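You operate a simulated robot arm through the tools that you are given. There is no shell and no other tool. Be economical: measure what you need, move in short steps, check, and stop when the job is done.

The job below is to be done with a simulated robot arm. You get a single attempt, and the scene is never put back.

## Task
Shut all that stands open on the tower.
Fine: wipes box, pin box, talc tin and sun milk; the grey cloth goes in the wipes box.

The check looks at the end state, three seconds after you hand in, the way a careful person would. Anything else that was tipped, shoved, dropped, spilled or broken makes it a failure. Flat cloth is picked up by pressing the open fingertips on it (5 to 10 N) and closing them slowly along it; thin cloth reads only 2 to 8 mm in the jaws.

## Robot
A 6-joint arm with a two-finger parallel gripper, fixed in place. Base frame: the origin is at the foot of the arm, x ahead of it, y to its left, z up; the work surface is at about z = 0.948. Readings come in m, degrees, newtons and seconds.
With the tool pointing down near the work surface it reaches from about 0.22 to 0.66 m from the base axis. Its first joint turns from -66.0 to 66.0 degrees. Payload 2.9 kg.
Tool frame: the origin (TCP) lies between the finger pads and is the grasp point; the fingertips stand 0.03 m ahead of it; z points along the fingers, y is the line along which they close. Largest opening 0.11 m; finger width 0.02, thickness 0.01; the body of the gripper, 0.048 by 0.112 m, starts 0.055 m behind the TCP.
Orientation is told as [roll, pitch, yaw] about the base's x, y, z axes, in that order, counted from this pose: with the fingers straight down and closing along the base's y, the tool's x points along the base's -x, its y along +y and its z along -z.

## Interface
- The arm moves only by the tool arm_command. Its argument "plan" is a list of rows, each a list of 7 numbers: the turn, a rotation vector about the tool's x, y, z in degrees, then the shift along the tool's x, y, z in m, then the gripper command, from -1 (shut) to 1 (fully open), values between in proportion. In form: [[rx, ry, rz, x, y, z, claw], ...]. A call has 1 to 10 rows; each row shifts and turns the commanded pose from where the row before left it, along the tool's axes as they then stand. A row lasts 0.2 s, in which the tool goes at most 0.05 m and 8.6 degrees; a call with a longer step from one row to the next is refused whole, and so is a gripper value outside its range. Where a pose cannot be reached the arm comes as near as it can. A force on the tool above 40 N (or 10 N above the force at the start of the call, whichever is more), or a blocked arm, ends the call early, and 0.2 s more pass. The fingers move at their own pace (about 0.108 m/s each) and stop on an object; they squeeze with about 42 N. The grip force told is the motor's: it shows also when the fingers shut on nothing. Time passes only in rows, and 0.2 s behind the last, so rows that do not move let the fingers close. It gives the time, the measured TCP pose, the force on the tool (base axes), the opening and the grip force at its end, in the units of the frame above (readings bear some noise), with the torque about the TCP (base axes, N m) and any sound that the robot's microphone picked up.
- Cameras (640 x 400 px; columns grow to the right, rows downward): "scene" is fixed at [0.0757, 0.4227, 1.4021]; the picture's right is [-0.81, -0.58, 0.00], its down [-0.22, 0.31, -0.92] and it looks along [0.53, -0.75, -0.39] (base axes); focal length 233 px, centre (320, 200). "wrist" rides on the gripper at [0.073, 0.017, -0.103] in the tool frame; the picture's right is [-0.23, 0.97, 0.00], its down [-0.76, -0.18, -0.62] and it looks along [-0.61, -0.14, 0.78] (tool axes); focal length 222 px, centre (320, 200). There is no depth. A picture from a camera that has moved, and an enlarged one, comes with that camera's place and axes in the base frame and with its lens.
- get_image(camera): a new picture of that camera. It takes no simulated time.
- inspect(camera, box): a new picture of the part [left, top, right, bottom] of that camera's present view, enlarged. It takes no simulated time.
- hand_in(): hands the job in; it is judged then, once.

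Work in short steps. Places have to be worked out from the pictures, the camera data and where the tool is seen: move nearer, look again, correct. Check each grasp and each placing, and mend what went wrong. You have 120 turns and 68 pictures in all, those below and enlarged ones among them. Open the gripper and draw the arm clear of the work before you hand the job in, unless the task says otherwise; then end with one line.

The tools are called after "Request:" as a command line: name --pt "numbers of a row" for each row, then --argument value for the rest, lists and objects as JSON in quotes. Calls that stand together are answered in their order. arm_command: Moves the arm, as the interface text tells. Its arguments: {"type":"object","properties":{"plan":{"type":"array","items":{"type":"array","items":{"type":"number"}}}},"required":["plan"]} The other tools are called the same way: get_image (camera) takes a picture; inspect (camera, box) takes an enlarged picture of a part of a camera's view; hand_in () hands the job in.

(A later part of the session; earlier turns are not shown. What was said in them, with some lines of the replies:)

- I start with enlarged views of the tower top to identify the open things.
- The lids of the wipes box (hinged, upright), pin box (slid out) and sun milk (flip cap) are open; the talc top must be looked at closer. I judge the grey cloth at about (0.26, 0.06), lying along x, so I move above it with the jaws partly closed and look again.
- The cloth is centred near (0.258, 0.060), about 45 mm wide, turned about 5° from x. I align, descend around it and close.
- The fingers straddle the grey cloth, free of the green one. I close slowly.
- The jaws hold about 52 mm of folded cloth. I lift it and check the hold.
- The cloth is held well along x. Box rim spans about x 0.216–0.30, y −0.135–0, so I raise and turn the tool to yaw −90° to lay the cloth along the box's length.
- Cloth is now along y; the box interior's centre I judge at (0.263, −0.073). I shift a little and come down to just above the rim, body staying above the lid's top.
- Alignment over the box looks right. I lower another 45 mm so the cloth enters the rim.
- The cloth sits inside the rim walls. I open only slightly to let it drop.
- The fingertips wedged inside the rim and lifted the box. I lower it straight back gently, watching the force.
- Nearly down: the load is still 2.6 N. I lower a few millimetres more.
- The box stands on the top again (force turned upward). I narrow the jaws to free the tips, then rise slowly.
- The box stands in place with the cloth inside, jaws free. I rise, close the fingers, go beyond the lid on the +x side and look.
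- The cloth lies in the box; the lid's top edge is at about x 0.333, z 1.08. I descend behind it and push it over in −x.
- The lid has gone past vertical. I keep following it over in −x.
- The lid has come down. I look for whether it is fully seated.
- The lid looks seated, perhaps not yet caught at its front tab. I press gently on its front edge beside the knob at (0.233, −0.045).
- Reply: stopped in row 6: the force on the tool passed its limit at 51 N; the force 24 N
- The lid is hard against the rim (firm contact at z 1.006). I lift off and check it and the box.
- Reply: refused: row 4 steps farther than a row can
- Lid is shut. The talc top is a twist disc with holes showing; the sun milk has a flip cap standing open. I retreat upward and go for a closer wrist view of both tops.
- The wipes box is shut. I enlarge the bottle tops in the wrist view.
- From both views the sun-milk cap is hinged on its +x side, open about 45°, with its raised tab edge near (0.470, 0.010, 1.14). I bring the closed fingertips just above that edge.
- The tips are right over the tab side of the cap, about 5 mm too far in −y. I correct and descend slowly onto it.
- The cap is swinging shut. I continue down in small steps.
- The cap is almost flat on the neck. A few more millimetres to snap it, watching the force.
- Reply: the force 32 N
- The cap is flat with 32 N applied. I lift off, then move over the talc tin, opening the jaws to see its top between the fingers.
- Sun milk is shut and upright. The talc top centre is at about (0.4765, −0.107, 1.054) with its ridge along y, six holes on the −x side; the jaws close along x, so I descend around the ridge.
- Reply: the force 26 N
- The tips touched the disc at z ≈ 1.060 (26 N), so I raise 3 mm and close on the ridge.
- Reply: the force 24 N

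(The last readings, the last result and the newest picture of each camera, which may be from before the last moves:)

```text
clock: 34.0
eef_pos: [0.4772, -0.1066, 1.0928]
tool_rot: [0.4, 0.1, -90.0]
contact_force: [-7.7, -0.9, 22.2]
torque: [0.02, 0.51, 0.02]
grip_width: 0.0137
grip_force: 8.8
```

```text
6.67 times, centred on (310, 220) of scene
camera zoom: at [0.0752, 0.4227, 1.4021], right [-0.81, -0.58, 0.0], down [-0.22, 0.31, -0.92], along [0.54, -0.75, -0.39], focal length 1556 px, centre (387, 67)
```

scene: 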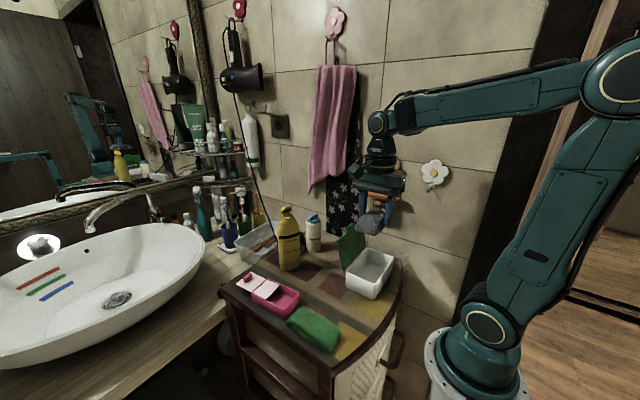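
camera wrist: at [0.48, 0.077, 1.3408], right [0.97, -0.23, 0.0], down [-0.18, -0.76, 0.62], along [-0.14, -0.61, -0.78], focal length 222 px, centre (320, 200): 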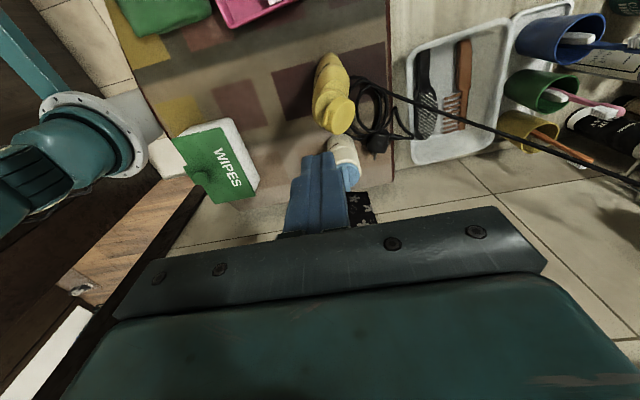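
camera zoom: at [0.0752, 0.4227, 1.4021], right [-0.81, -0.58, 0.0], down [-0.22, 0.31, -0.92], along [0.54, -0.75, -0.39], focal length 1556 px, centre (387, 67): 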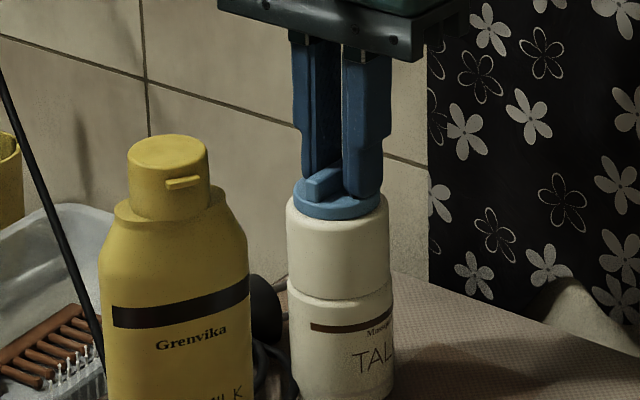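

Still 22 N on the top: the tips press too low. I raise a little more before tightening.

Request:
arm_command --pt "0 0 0 0 0 -0.003 -0.8" --pt "0 0 0 0 0.0 0 -0.8"

```text
clock: 34.6
eef_pos: [0.4785, -0.1069, 1.0933]
tool_rot: [0.3, -0.1, -90.0]
contact_force: [0.1, 0.0, 0.6]
torque: [-0.01, 0.0, 0.01]
grip_width: 0.0109
grip_force: 0.0
```

Free of load now. I close on the ridge.

Request:
arm_command --pt "0 0 0 0 0 0 -0.9" --pt "0 0 0 0 0.0 0 -1" --pt "0 0 0 0 0.0 0 -1"

Request:
inspect --camera "scene" --box '[280, 190, 340, 250]'

```text
clock: 35.4
eef_pos: [0.4782, -0.1057, 1.0949]
tool_rot: [0.2, 0.1, -90.0]
contact_force: [0.5, 0.3, 0.4]
torque: [0.02, -0.02, 0.0]
grip_width: 0.007
grip_force: 41.8
```

```text
6.67 times, centred on (310, 220) of scene
camera zoom: at [0.0758, 0.4227, 1.4021], right [-0.81, -0.58, 0.0], down [-0.22, 0.31, -0.92], along [0.53, -0.75, -0.39], focal length 1556 px, centre (387, 67)
```

zoom: 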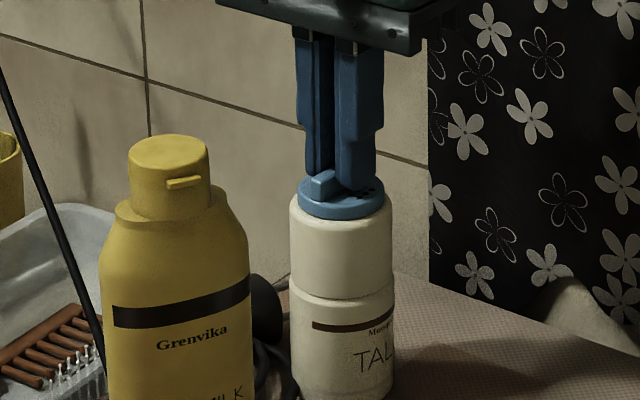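

The ridge is held (7 mm). I try a small clockwise twist and read the torque.

Request:
arm_command --pt "0 0 5 0 0 0 -1" --pt "0 0 5 0 0.0 0 -1" --pt "0 0 0 0 0.0 0 -1"

Request:
inspect --camera "scene" --box '[280, 190, 340, 250]'

```text
clock: 36.2
eef_pos: [0.4767, -0.106, 1.095]
tool_rot: [0.3, 0.0, -100.2]
contact_force: [-0.3, -0.1, -0.1]
torque: [0.02, -0.02, 0.0]
grip_width: 0.007
grip_force: 42.2
```

```text
6.67 times, centred on (310, 220) of scene
camera zoom: at [0.0758, 0.4227, 1.4021], right [-0.81, -0.58, 0.0], down [-0.22, 0.31, -0.92], along [0.53, -0.75, -0.39], focal length 1556 px, centre (387, 67)
```

zoom: 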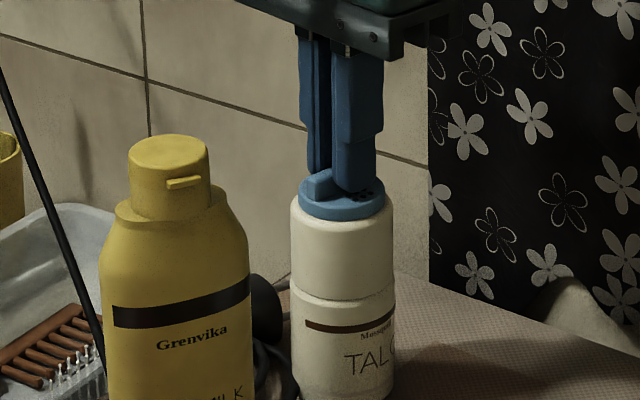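

The whole tin turned along with the top, so clockwise is blocked (or stiff). I turn back and on counter-clockwise.

Request:
arm_command --pt "0 0 -5 0 0 0 -1" --pt "0 0 -5 0 0.0 0 -1" --pt "0 0 -7 0 0 0 -1" --pt "0 0 -8 0 0.0 0 -1" --pt "0 0 0 0 0.0 0 -1"

Request:
inspect --camera "scene" --box '[280, 190, 340, 250]'

```text
clock: 37.4
eef_pos: [0.4778, -0.1053, 1.0968]
tool_rot: [0.4, -0.1, -74.9]
contact_force: [-0.1, -0.6, 0.4]
torque: [-0.02, 0.0, 0.01]
grip_width: 0.007
grip_force: 42.2
```

```text
6.67 times, centred on (310, 220) of scene
camera zoom: at [0.0758, 0.4227, 1.4021], right [-0.81, -0.58, 0.0], down [-0.22, 0.31, -0.92], along [0.53, -0.75, -0.39], focal length 1556 px, centre (387, 67)
```

zoom: 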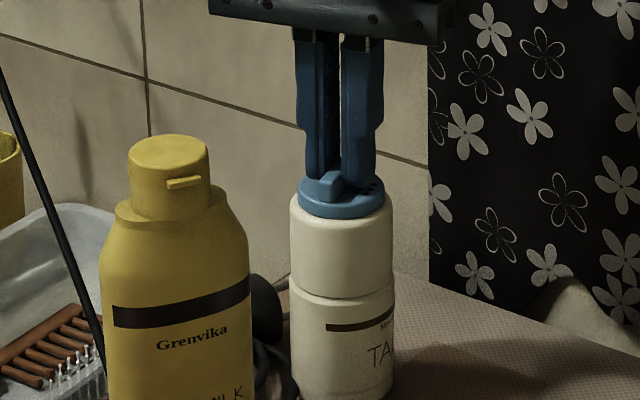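

Without load the tin turns with its top either way. I return to the starting angle, then press down for table friction while twisting.

Request:
arm_command --pt "0 0 7.5 0 0 0 -1" --pt "0 0 7.5 0 0.0 0 -1" --pt "0 0 0 0 0 0.003 -1" --pt "0 0 0 0 0.0 0.002 -1" --pt "0 0 0 0 0.0 0 -1"

```text
clock: 38.6
eef_pos: [0.4787, -0.1062, 1.0935]
tool_rot: [0.9, -0.1, -90.0]
contact_force: [-2.3, -1.3, 34.2]
torque: [0.17, 0.14, -0.01]
grip_width: 0.007
grip_force: 41.8
```

I have 34 N downward. Now a clockwise twist of 10° with the load on.

Request:
arm_command --pt "0 0 5 0 0 0 -1" --pt "0 0 5 0 0.0 0 -1" --pt "0 0 0 0 0 0 -1"

Request:
inspect --camera "scene" --box '[280, 190, 340, 250]'

```text
clock: 39.4
eef_pos: [0.4795, -0.1073, 1.0919]
tool_rot: [0.8, 0.0, -100.0]
contact_force: [1.6, -0.4, 33.5]
torque: [-0.08, 0.0, 0.31]
grip_width: 0.007
grip_force: 41.9
```

```text
6.67 times, centred on (310, 220) of scene
camera zoom: at [0.0753, 0.4228, 1.4021], right [-0.81, -0.58, 0.0], down [-0.22, 0.31, -0.92], along [0.54, -0.75, -0.39], focal length 1556 px, centre (387, 67)
```

zoom: 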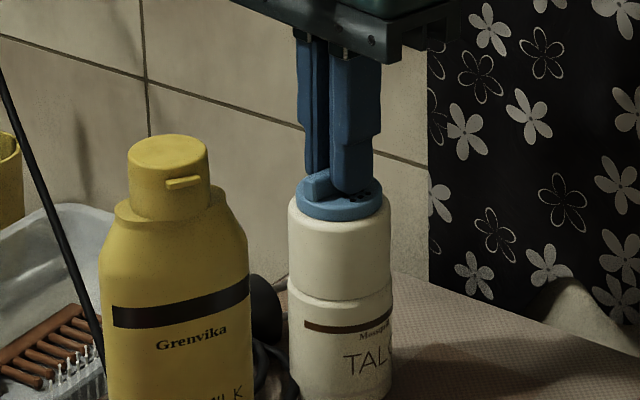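

Clockwise acts as a stop (0.31 N m and the tin slips). I unload, turn back, reload and try counter-clockwise.

Request:
arm_command --pt "0 0 0 0 0 -0.005 -1" --pt "0 0 5 0 0.0 0 -1" --pt "0 0 -8 0 0 0 -1" --pt "0 0 -7 0 0 0 -1" --pt "0 0 0 0 0 0.003 -1" --pt "0 0 0 0 0 0.002 -1" --pt "0 0 -5 0 0 0 -1" --pt "0 0 -5 0 0 0 -1" --pt "0 0 -5 0 0 0 -1" --pt "0 0 0 0 0 0 -1"

Request:
inspect --camera "scene" --box '[280, 190, 340, 250]'

```text
clock: 41.6
eef_pos: [0.4777, -0.1062, 1.0915]
tool_rot: [0.5, -0.2, -75.0]
contact_force: [-8.1, 5.4, 34.1]
torque: [0.44, 0.37, 0.01]
grip_width: 0.0071
grip_force: 42.1
```

```text
6.67 times, centred on (310, 220) of scene
camera zoom: at [0.075, 0.423, 1.4021], right [-0.81, -0.58, 0.0], down [-0.22, 0.31, -0.92], along [0.54, -0.75, -0.39], focal length 1556 px, centre (387, 67)
```

zoom: 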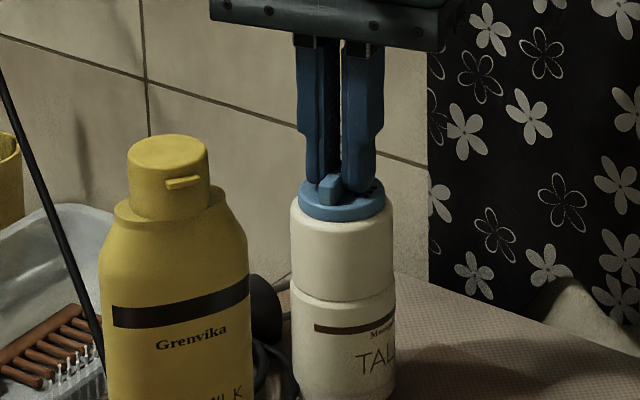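

Counter-clockwise the top turns while the tin stays. I go on in that direction.

Request:
arm_command --pt "0 0 -7 0 0 -0.001 -1" --pt "0 0 -7 0 0 0 -1" --pt "0 0 -7 0 0 0 -1" --pt "0 0 -7 0 0 0 -1" --pt "0 0 0 0 0 0 -1"

Request:
inspect --camera "scene" --box '[280, 190, 340, 250]'

```text
clock: 42.8
eef_pos: [0.4782, -0.1057, 1.092]
tool_rot: [0.3, -0.3, -47.1]
contact_force: [-4.7, 1.8, 29.2]
torque: [0.13, 0.33, 0.01]
grip_width: 0.0069
grip_force: 42.6
```

```text
6.67 times, centred on (310, 220) of scene
camera zoom: at [0.0751, 0.4229, 1.4021], right [-0.81, -0.58, 0.0], down [-0.22, 0.31, -0.92], along [0.54, -0.75, -0.39], focal length 1556 px, centre (387, 67)
```

zoom: 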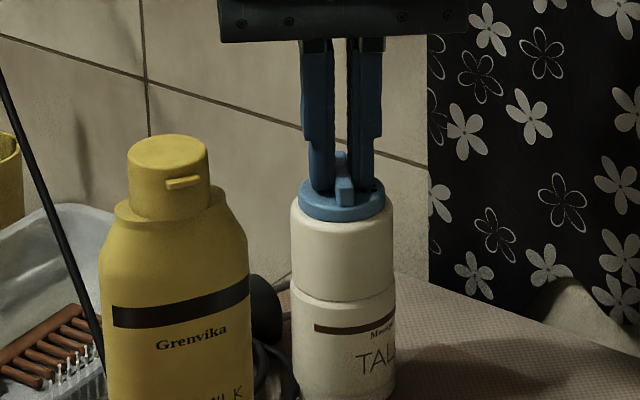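

Still free (torque ~0). Continue, watching the torque.

Request:
arm_command --pt "0 0 -7 0 0 0 -1" --pt "0 0 -7 0 0 0 -1" --pt "0 0 -7 0 0 0 -1" --pt "0 0 -7 0 0 0 -1" --pt "0 0 0 0 0 0 -1"

```text
clock: 44.0
eef_pos: [0.4774, -0.1067, 1.0925]
tool_rot: [0.1, -0.5, -19.0]
contact_force: [0.8, 3.1, 27.4]
torque: [0.13, 0.07, 0.01]
grip_width: 0.007
grip_force: 42.2
```

Request:
arm_command --pt "0 0 -7 0 0 0 -1" --pt "0 0 -6 0 0 0 -1" --pt "0 0 -6 0 0 0 -1" --pt "0 0 0 0 0 0 -1"

Request:
inspect --camera "scene" --box '[280, 190, 340, 250]'

```text
clock: 45.0
eef_pos: [0.4785, -0.1074, 1.0915]
tool_rot: [-0.1, -0.5, 0.1]
contact_force: [4.4, 2.6, 22.8]
torque: [0.11, -0.73, -0.01]
grip_width: 0.007
grip_force: 42.2
```

```text
6.67 times, centred on (310, 220) of scene
camera zoom: at [0.0755, 0.4228, 1.4021], right [-0.81, -0.58, 0.0], down [-0.22, 0.31, -0.92], along [0.53, -0.75, -0.39], focal length 1556 px, centre (387, 67)
```

zoom: 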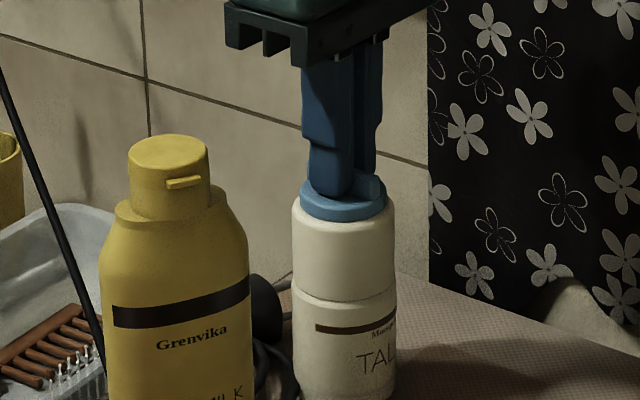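

90° turned, no stop torque yet. I raise slightly to ease the load and test a bit further.

Request:
arm_command --pt "0 0 -5 0 0 0 -1" --pt "0 0 -5 0 0 0 -1" --pt "0 0 0 0 0 0 -1"

Request:
inspect --camera "scene" --box '[280, 190, 340, 250]'

```text
clock: 45.8
eef_pos: [0.4767, -0.1068, 1.091]
tool_rot: [-0.2, -0.4, 10.0]
contact_force: [-1.3, -3.3, 26.8]
torque: [-0.1, 0.15, -0.25]
grip_width: 0.0068
grip_force: 41.5
```

```text
6.67 times, centred on (310, 220) of scene
camera zoom: at [0.0753, 0.4227, 1.4021], right [-0.81, -0.58, 0.0], down [-0.22, 0.31, -0.92], along [0.54, -0.75, -0.39], focal length 1556 px, centre (387, 67)
```

zoom: 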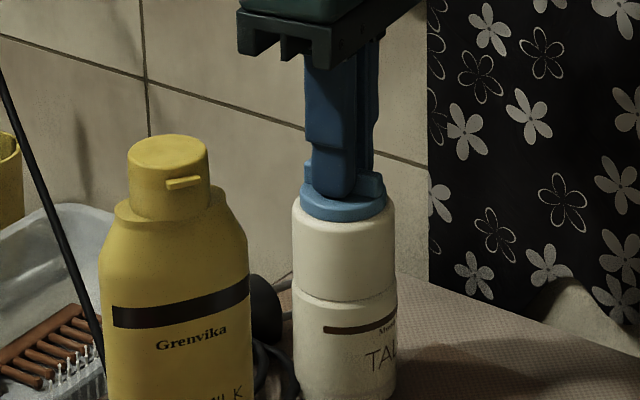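

The stop is reached (−0.25 N m, the tin now slipping). I unload, turn the tin back those few degrees, and release.

Request:
arm_command --pt "0 0 0 0 0 -0.004 -1" --pt "0 0 0 0 0 0 -1" --pt "0 0 4 0 0 0 -1" --pt "0 0 4 0 0 0 -1" --pt "0 0 0 0 0 0 -1"

Request:
arm_command --pt "0 0 0 0 0 0 -0.8" --pt "0 0 0 0 0 0 -0.6" --pt "0 0 0 0 0 -0.02 -0.5" --pt "0 0 0 0 0 -0.04 -0.5" --pt "0 0 0 0.0 0.02 -0.04 -0.5" --pt "0 0 0 0.0 0.04 -0.02 -0.5" --pt "0 0 0 0.03 0.04 0 -0.8" --pt "0 0 0 0.04 0.03 0 -1" --pt "0 0 0 0.03 0.0 0 -1"

Request:
inspect --camera "scene" --box '[250, 180, 340, 280]'

Request:
get_image --camera "wrist"

```text
clock: 47.0
eef_pos: [0.4768, -0.1064, 1.0951]
tool_rot: [0.1, -0.3, 2.0]
contact_force: [-0.6, -1.1, -1.5]
torque: [-0.01, -0.04, 0.0]
grip_width: 0.0068
grip_force: 42.1
```

```text
clock: 49.0
eef_pos: [0.3734, 0.0211, 1.2188]
tool_rot: [0.0, -0.2, 2.0]
contact_force: [-1.6, 0.9, 0.6]
torque: [-0.02, -0.01, 0.01]
grip_width: 0.0002
grip_force: 37.8
```

```text
4.00 times, centred on (295, 230) of scene
camera zoom: at [0.0757, 0.4227, 1.4021], right [-0.81, -0.58, 0.0], down [-0.22, 0.31, -0.92], along [0.53, -0.75, -0.39], focal length 934 px, centre (420, 80)
```

zoom: 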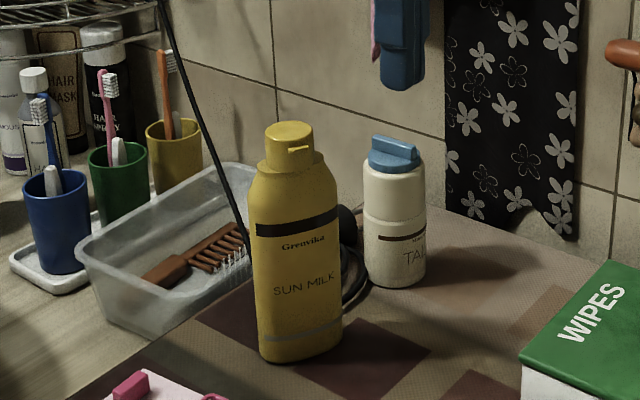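

```text
16 pictures are left
camera wrist: at [0.2999, 0.035, 1.3227], right [0.19, 0.98, 0.0], down [0.76, -0.15, 0.63], along [0.62, -0.12, -0.78], focal length 222 px, centre (320, 200)
```

wrist: 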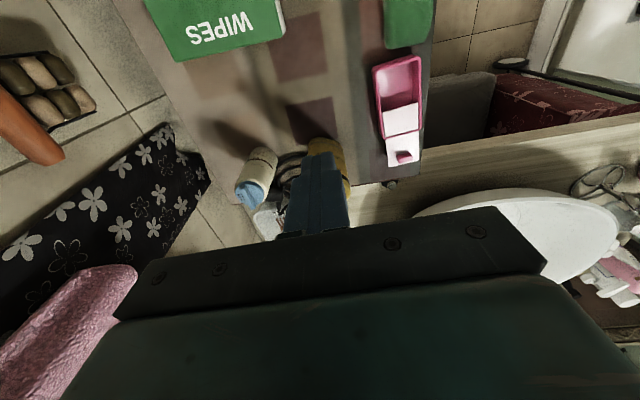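

Talc and sun milk are shut. For the pin box, the lid sticks out in +x to about x 0.526 with its handle at (0.504, 0.141); the box axis is turned about 5.7°. I move beyond the lid's end, above.

Request:
arm_command --pt "0 0 -3.7 0 0 0 -1" --pt "0 0 0 -0.0367 0.0215 0 -1" --pt "0 0 0 -0.0367 0.0215 0 -1" --pt "0 0 0 -0.0367 0.0215 0 -1" --pt "0 0 0 -0.0367 0.0215 0 -1" --pt "0 0 0 -0.0367 0.0215 0 -1" --pt "0 0 0 0 0 0.045 -1" --pt "0 0 0 0 0 0.045 -1" --pt "0 0 0 0 0 0.045 -1" --pt "0 0 0 0 0 0.0 -1"

Request:
get_image --camera "wrist"

Request:
inspect --camera "scene" --box '[220, 220, 320, 320]'

```text
clock: 51.2
eef_pos: [0.545, 0.143, 1.0763]
tool_rot: [-0.1, -0.2, 5.7]
contact_force: [-0.9, 0.0, 0.7]
torque: [0.02, 0.0, -0.01]
grip_width: 0.0001
grip_force: 37.2
```

```text
15 pictures are left
camera wrist: at [0.4717, 0.1521, 1.1807], right [0.13, 0.99, 0.0], down [0.77, -0.1, 0.63], along [0.62, -0.08, -0.78], focal length 222 px, centre (320, 200)
```

wrist: 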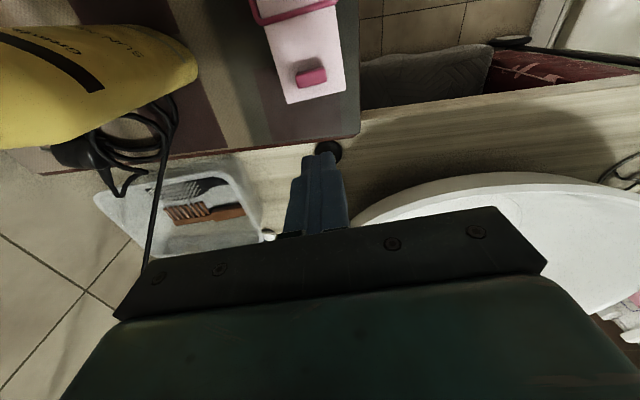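

```text
4.00 times, centred on (270, 270) of scene
camera zoom: at [0.0757, 0.4227, 1.4021], right [-0.81, -0.58, 0.0], down [-0.22, 0.31, -0.92], along [0.53, -0.75, -0.39], focal length 934 px, centre (520, -80)
```

zoom: 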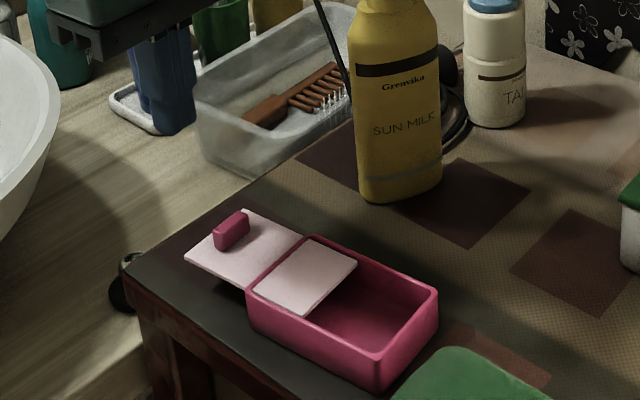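

Lid end at (0.525, 0.142), box end at x ≈ 0.466. I lower the fingertips behind the lid end and push it about 20 mm.

Request:
arm_command --pt "0 0 0 0 0 0.04 -1" --pt "0 0 0 0 0 0.04 -1" --pt "0 0 0 0 0 0 -1" --pt "0 0 0 0.01 0 0 -1" --pt "0 0 0 0.01 0 0 -1" --pt "0 0 0 0.01 0 0 -1" --pt "0 0 0 0 0 0.0 -1"

Request:
inspect --camera "scene" --box '[220, 220, 320, 320]'

```text
clock: 52.8
eef_pos: [0.5178, 0.1417, 0.9989]
tool_rot: [0.0, -0.2, 5.7]
contact_force: [0.8, -0.1, 0.6]
torque: [0.01, -0.01, 0.0]
grip_width: 0.0001
grip_force: 37.8
```

```text
4.00 times, centred on (270, 270) of scene
camera zoom: at [0.0757, 0.4227, 1.4021], right [-0.81, -0.58, 0.0], down [-0.22, 0.31, -0.92], along [0.53, -0.75, -0.39], focal length 934 px, centre (520, -80)
```

zoom: 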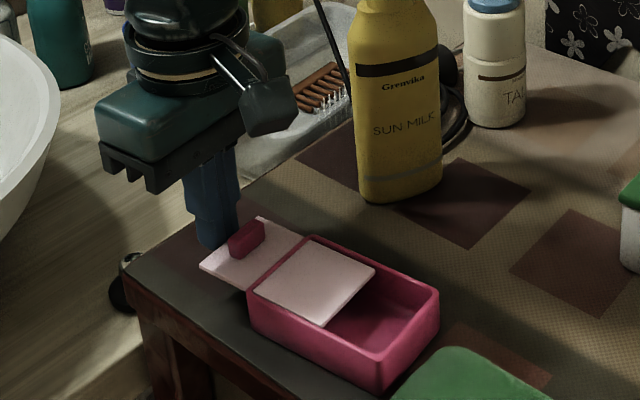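

The lid slides in and the box stays put. I push on another 28 mm.

Request:
arm_command --pt "0 0 0 0.01 0 0 -1" --pt "0 0 0 0.01 0 0 -1" --pt "0 0 0 0.008 0 0 -1" --pt "0 0 0 0 0 0.0 -1"

Request:
inspect --camera "scene" --box '[220, 220, 320, 320]'

```text
clock: 53.8
eef_pos: [0.489, 0.1372, 0.9998]
tool_rot: [-0.1, -0.3, 5.6]
contact_force: [0.4, -0.2, -0.2]
torque: [0.02, 0.01, 0.01]
grip_width: 0.0
grip_force: 37.7
```

```text
4.00 times, centred on (270, 270) of scene
camera zoom: at [0.0757, 0.4227, 1.4021], right [-0.81, -0.58, 0.0], down [-0.22, 0.31, -0.92], along [0.53, -0.75, -0.39], focal length 934 px, centre (520, -80)
```

zoom: 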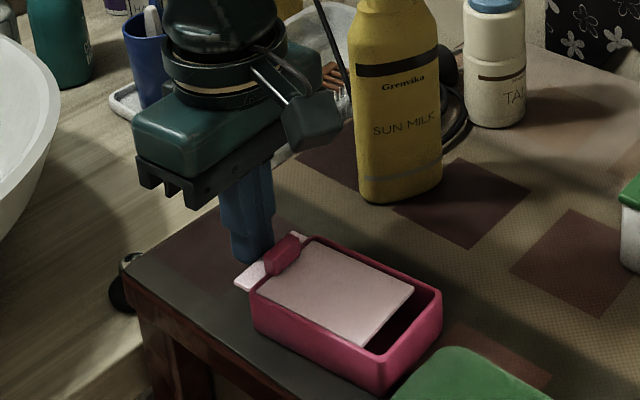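

The box may have crept 2–3 mm and the handle is at the end rim; I look closer before pushing on.

Request:
inspect --camera "scene" --box '[270, 270, 340, 320]'

Request:
inspect --camera "wrist" --box '[220, 0, 420, 160]'

```text
8.00 times, centred on (305, 295) of scene
camera zoom: at [0.0757, 0.4227, 1.4021], right [-0.81, -0.58, 0.0], down [-0.22, 0.31, -0.92], along [0.53, -0.75, -0.39], focal length 1867 px, centre (440, -560)
```

zoom: 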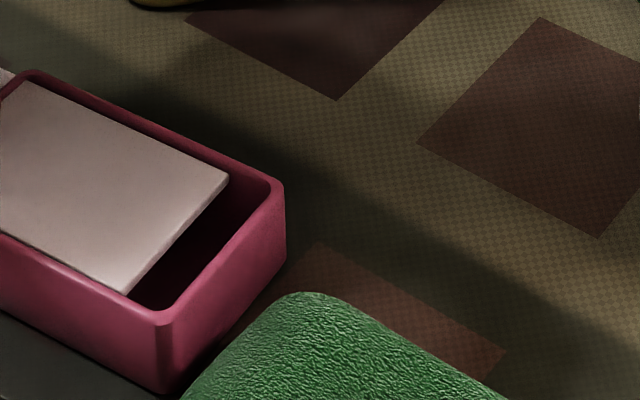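

```text
2.50 times, centred on (320, 80) of wrist
camera zoom: at [0.4142, 0.1474, 1.1031], right [0.13, 0.99, 0.0], down [0.77, -0.1, 0.63], along [0.62, -0.08, -0.78], focal length 555 px, centre (320, 500)
```

zoom: 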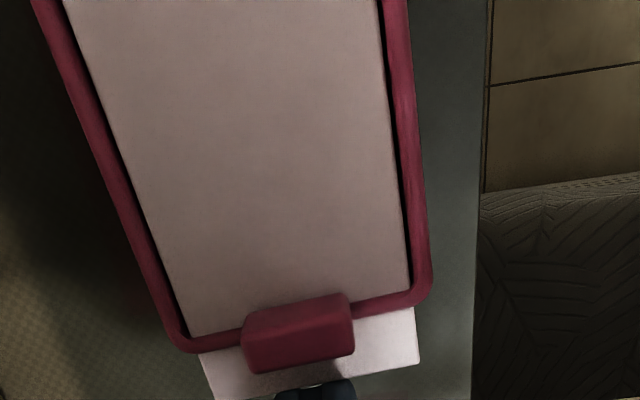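

The handle has passed over the end rim and about 15 mm of gap remains. I push on slowly, 13 mm.

Request:
arm_command --pt "0 0 0 0.003 0 0 -1" --pt "0 0 0 0.003 0 0 -1" --pt "0 0 0 0.003 0 0 -1" --pt "0 0 0 0.003 0 0 -1" --pt "0 0 0 0.001 0 0.0 -1"

Request:
inspect --camera "scene" --box '[220, 220, 320, 320]'

```text
clock: 55.0
eef_pos: [0.4751, 0.1383, 0.9991]
tool_rot: [-0.1, -0.3, 5.7]
contact_force: [0.4, -0.2, -0.3]
torque: [0.01, 0.0, -0.03]
grip_width: 0.0002
grip_force: 37.3
```

```text
4.00 times, centred on (270, 270) of scene
camera zoom: at [0.0757, 0.4227, 1.4021], right [-0.81, -0.58, 0.0], down [-0.22, 0.31, -0.92], along [0.53, -0.75, -0.39], focal length 934 px, centre (520, -80)
```

zoom: 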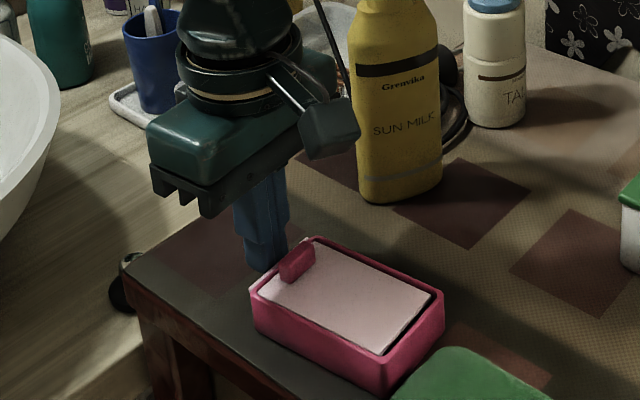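

Almost shut; a gap of about 3–4 mm is left. I push 4 mm more.

Request:
arm_command --pt "0 0 0 0.002 0 0 -1" --pt "0 0 0 0.002 0 0 -1" --pt "0 0 0 0 0 0 -1"

Request:
inspect --camera "scene" --box '[275, 270, 340, 330]'

```text
clock: 55.8
eef_pos: [0.4725, 0.1387, 0.9979]
tool_rot: [0.0, -0.3, 5.8]
contact_force: [0.5, -0.2, 0.8]
torque: [0.0, 0.0, -0.01]
grip_width: 0.0001
grip_force: 37.4
```

```text
6.67 times, centred on (308, 300) of scene
camera zoom: at [0.0757, 0.4227, 1.4021], right [-0.81, -0.58, 0.0], down [-0.22, 0.31, -0.92], along [0.53, -0.75, -0.39], focal length 1556 px, centre (403, -467)
```

zoom: 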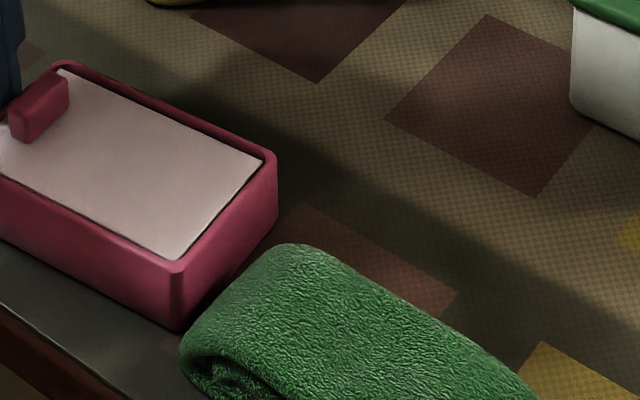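

The pin box is shut. I back off, rise, and take a look over the whole tower.

Request:
arm_command --pt "0 0 0 -0.015 0 0 -1" --pt "0 0 0 -0.015 0 -0.02 -1" --pt "0 0 0 0 0 -0.045 -1" --pt "0 0 0 0 0 -0.045 -0.5" --pt "0 0 0 0 0 -0.045 0" --pt "0 0 0 0 0 -0.045 0.5" --pt "0 0 0 0.03 0 -0.035 1" --pt "0 0 0 0.04 0 -0.02 1" --pt "0 0 0 0.04 0 0 1" --pt "0 0 0 0.04 0 0 1"

Request:
get_image --camera "scene"

Request:
get_image --camera "wrist"

```text
clock: 58.0
eef_pos: [0.3506, 0.1255, 1.2554]
tool_rot: [0.0, -0.3, 5.6]
contact_force: [-0.3, -0.1, 0.2]
torque: [0.04, -0.02, 0.0]
grip_width: 0.1099
grip_force: 0.1
```

```text
7 pictures are left
```

scene: 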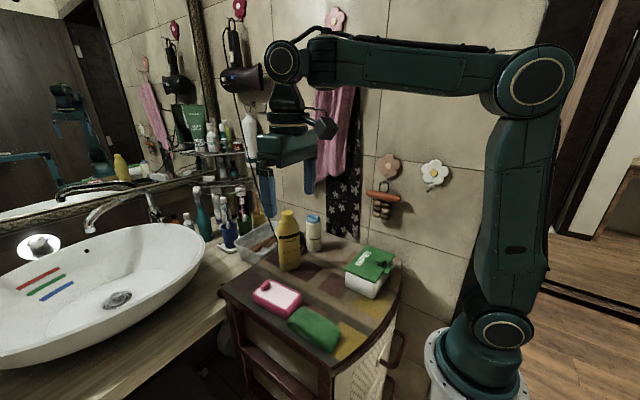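

```text
6 pictures are left
camera wrist: at [0.2764, 0.1351, 1.3588], right [0.13, 0.99, 0.0], down [0.77, -0.1, 0.63], along [0.62, -0.08, -0.78], focal length 222 px, centre (320, 200)
```

wrist: 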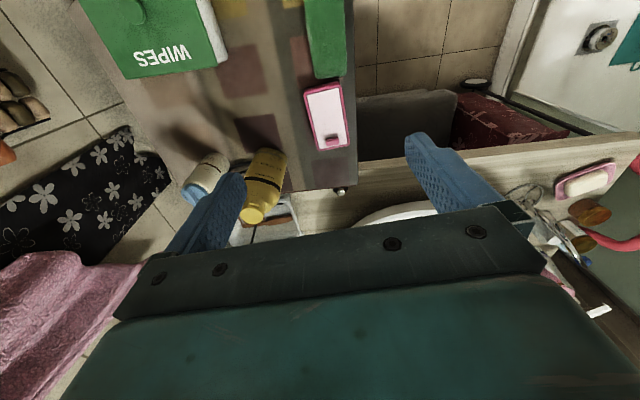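

All four look shut. I verify the lid and the talc top enlarged, and the tower front.

Request:
inspect --camera "scene" --box '[240, 200, 410, 320]'

Request:
inspect --camera "wrist" --box '[80, 0, 300, 230]'

Request:
inspect --camera "scene" --box '[220, 290, 420, 400]'

```text
3.33 times, centred on (325, 260) of scene
camera zoom: at [0.0757, 0.4227, 1.4021], right [-0.81, -0.58, 0.0], down [-0.22, 0.31, -0.92], along [0.53, -0.75, -0.39], focal length 778 px, centre (303, 0)
```

zoom: 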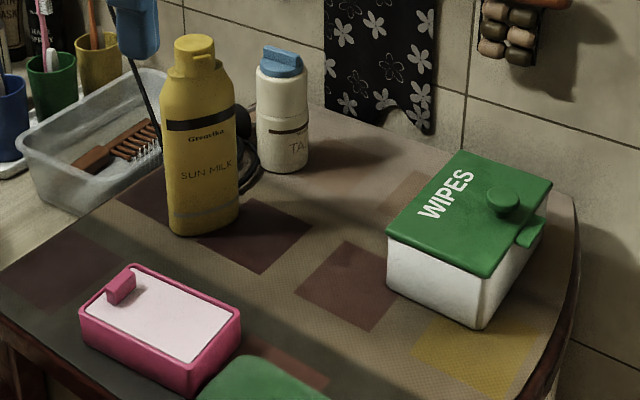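

```text
1.74 times, centred on (190, 115) of wrist
camera zoom: at [0.2764, 0.1351, 1.3588], right [0.13, 0.99, 0.0], down [0.77, -0.1, 0.63], along [0.62, -0.08, -0.78], focal length 386 px, centre (546, 348)
```

zoom: 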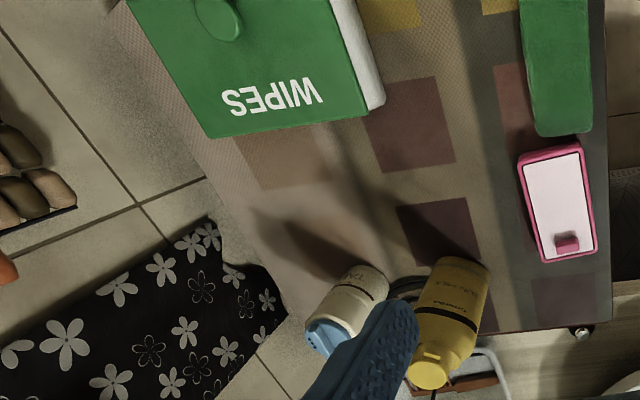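

```text
3.20 times, centred on (320, 345) of scene
camera zoom: at [0.0757, 0.4227, 1.4021], right [-0.81, -0.58, 0.0], down [-0.22, 0.31, -0.92], along [0.53, -0.75, -0.39], focal length 747 px, centre (320, -264)
```

zoom: 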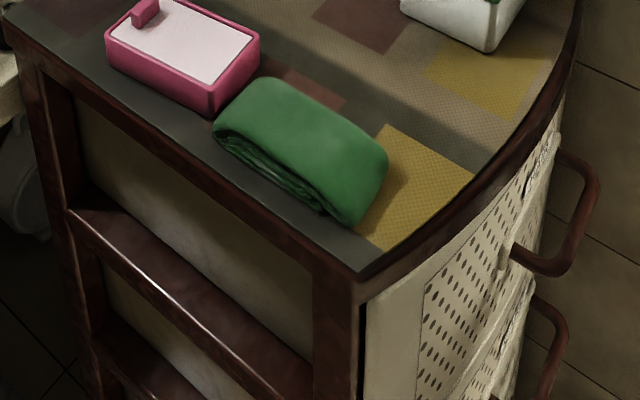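

Everything on the tower is shut, the drawers are flush, and the arm is clear with the gripper open. I hand in.

Request:
hand_in

```text
The job is handed in.
```

The wipes box (grey cloth inside), pin box, talc tin and sun milk are all shut. On the way I briefly lifted the wipes box and set it back, the pin box slid about 3 mm, and the talc tin moved about 2 mm.
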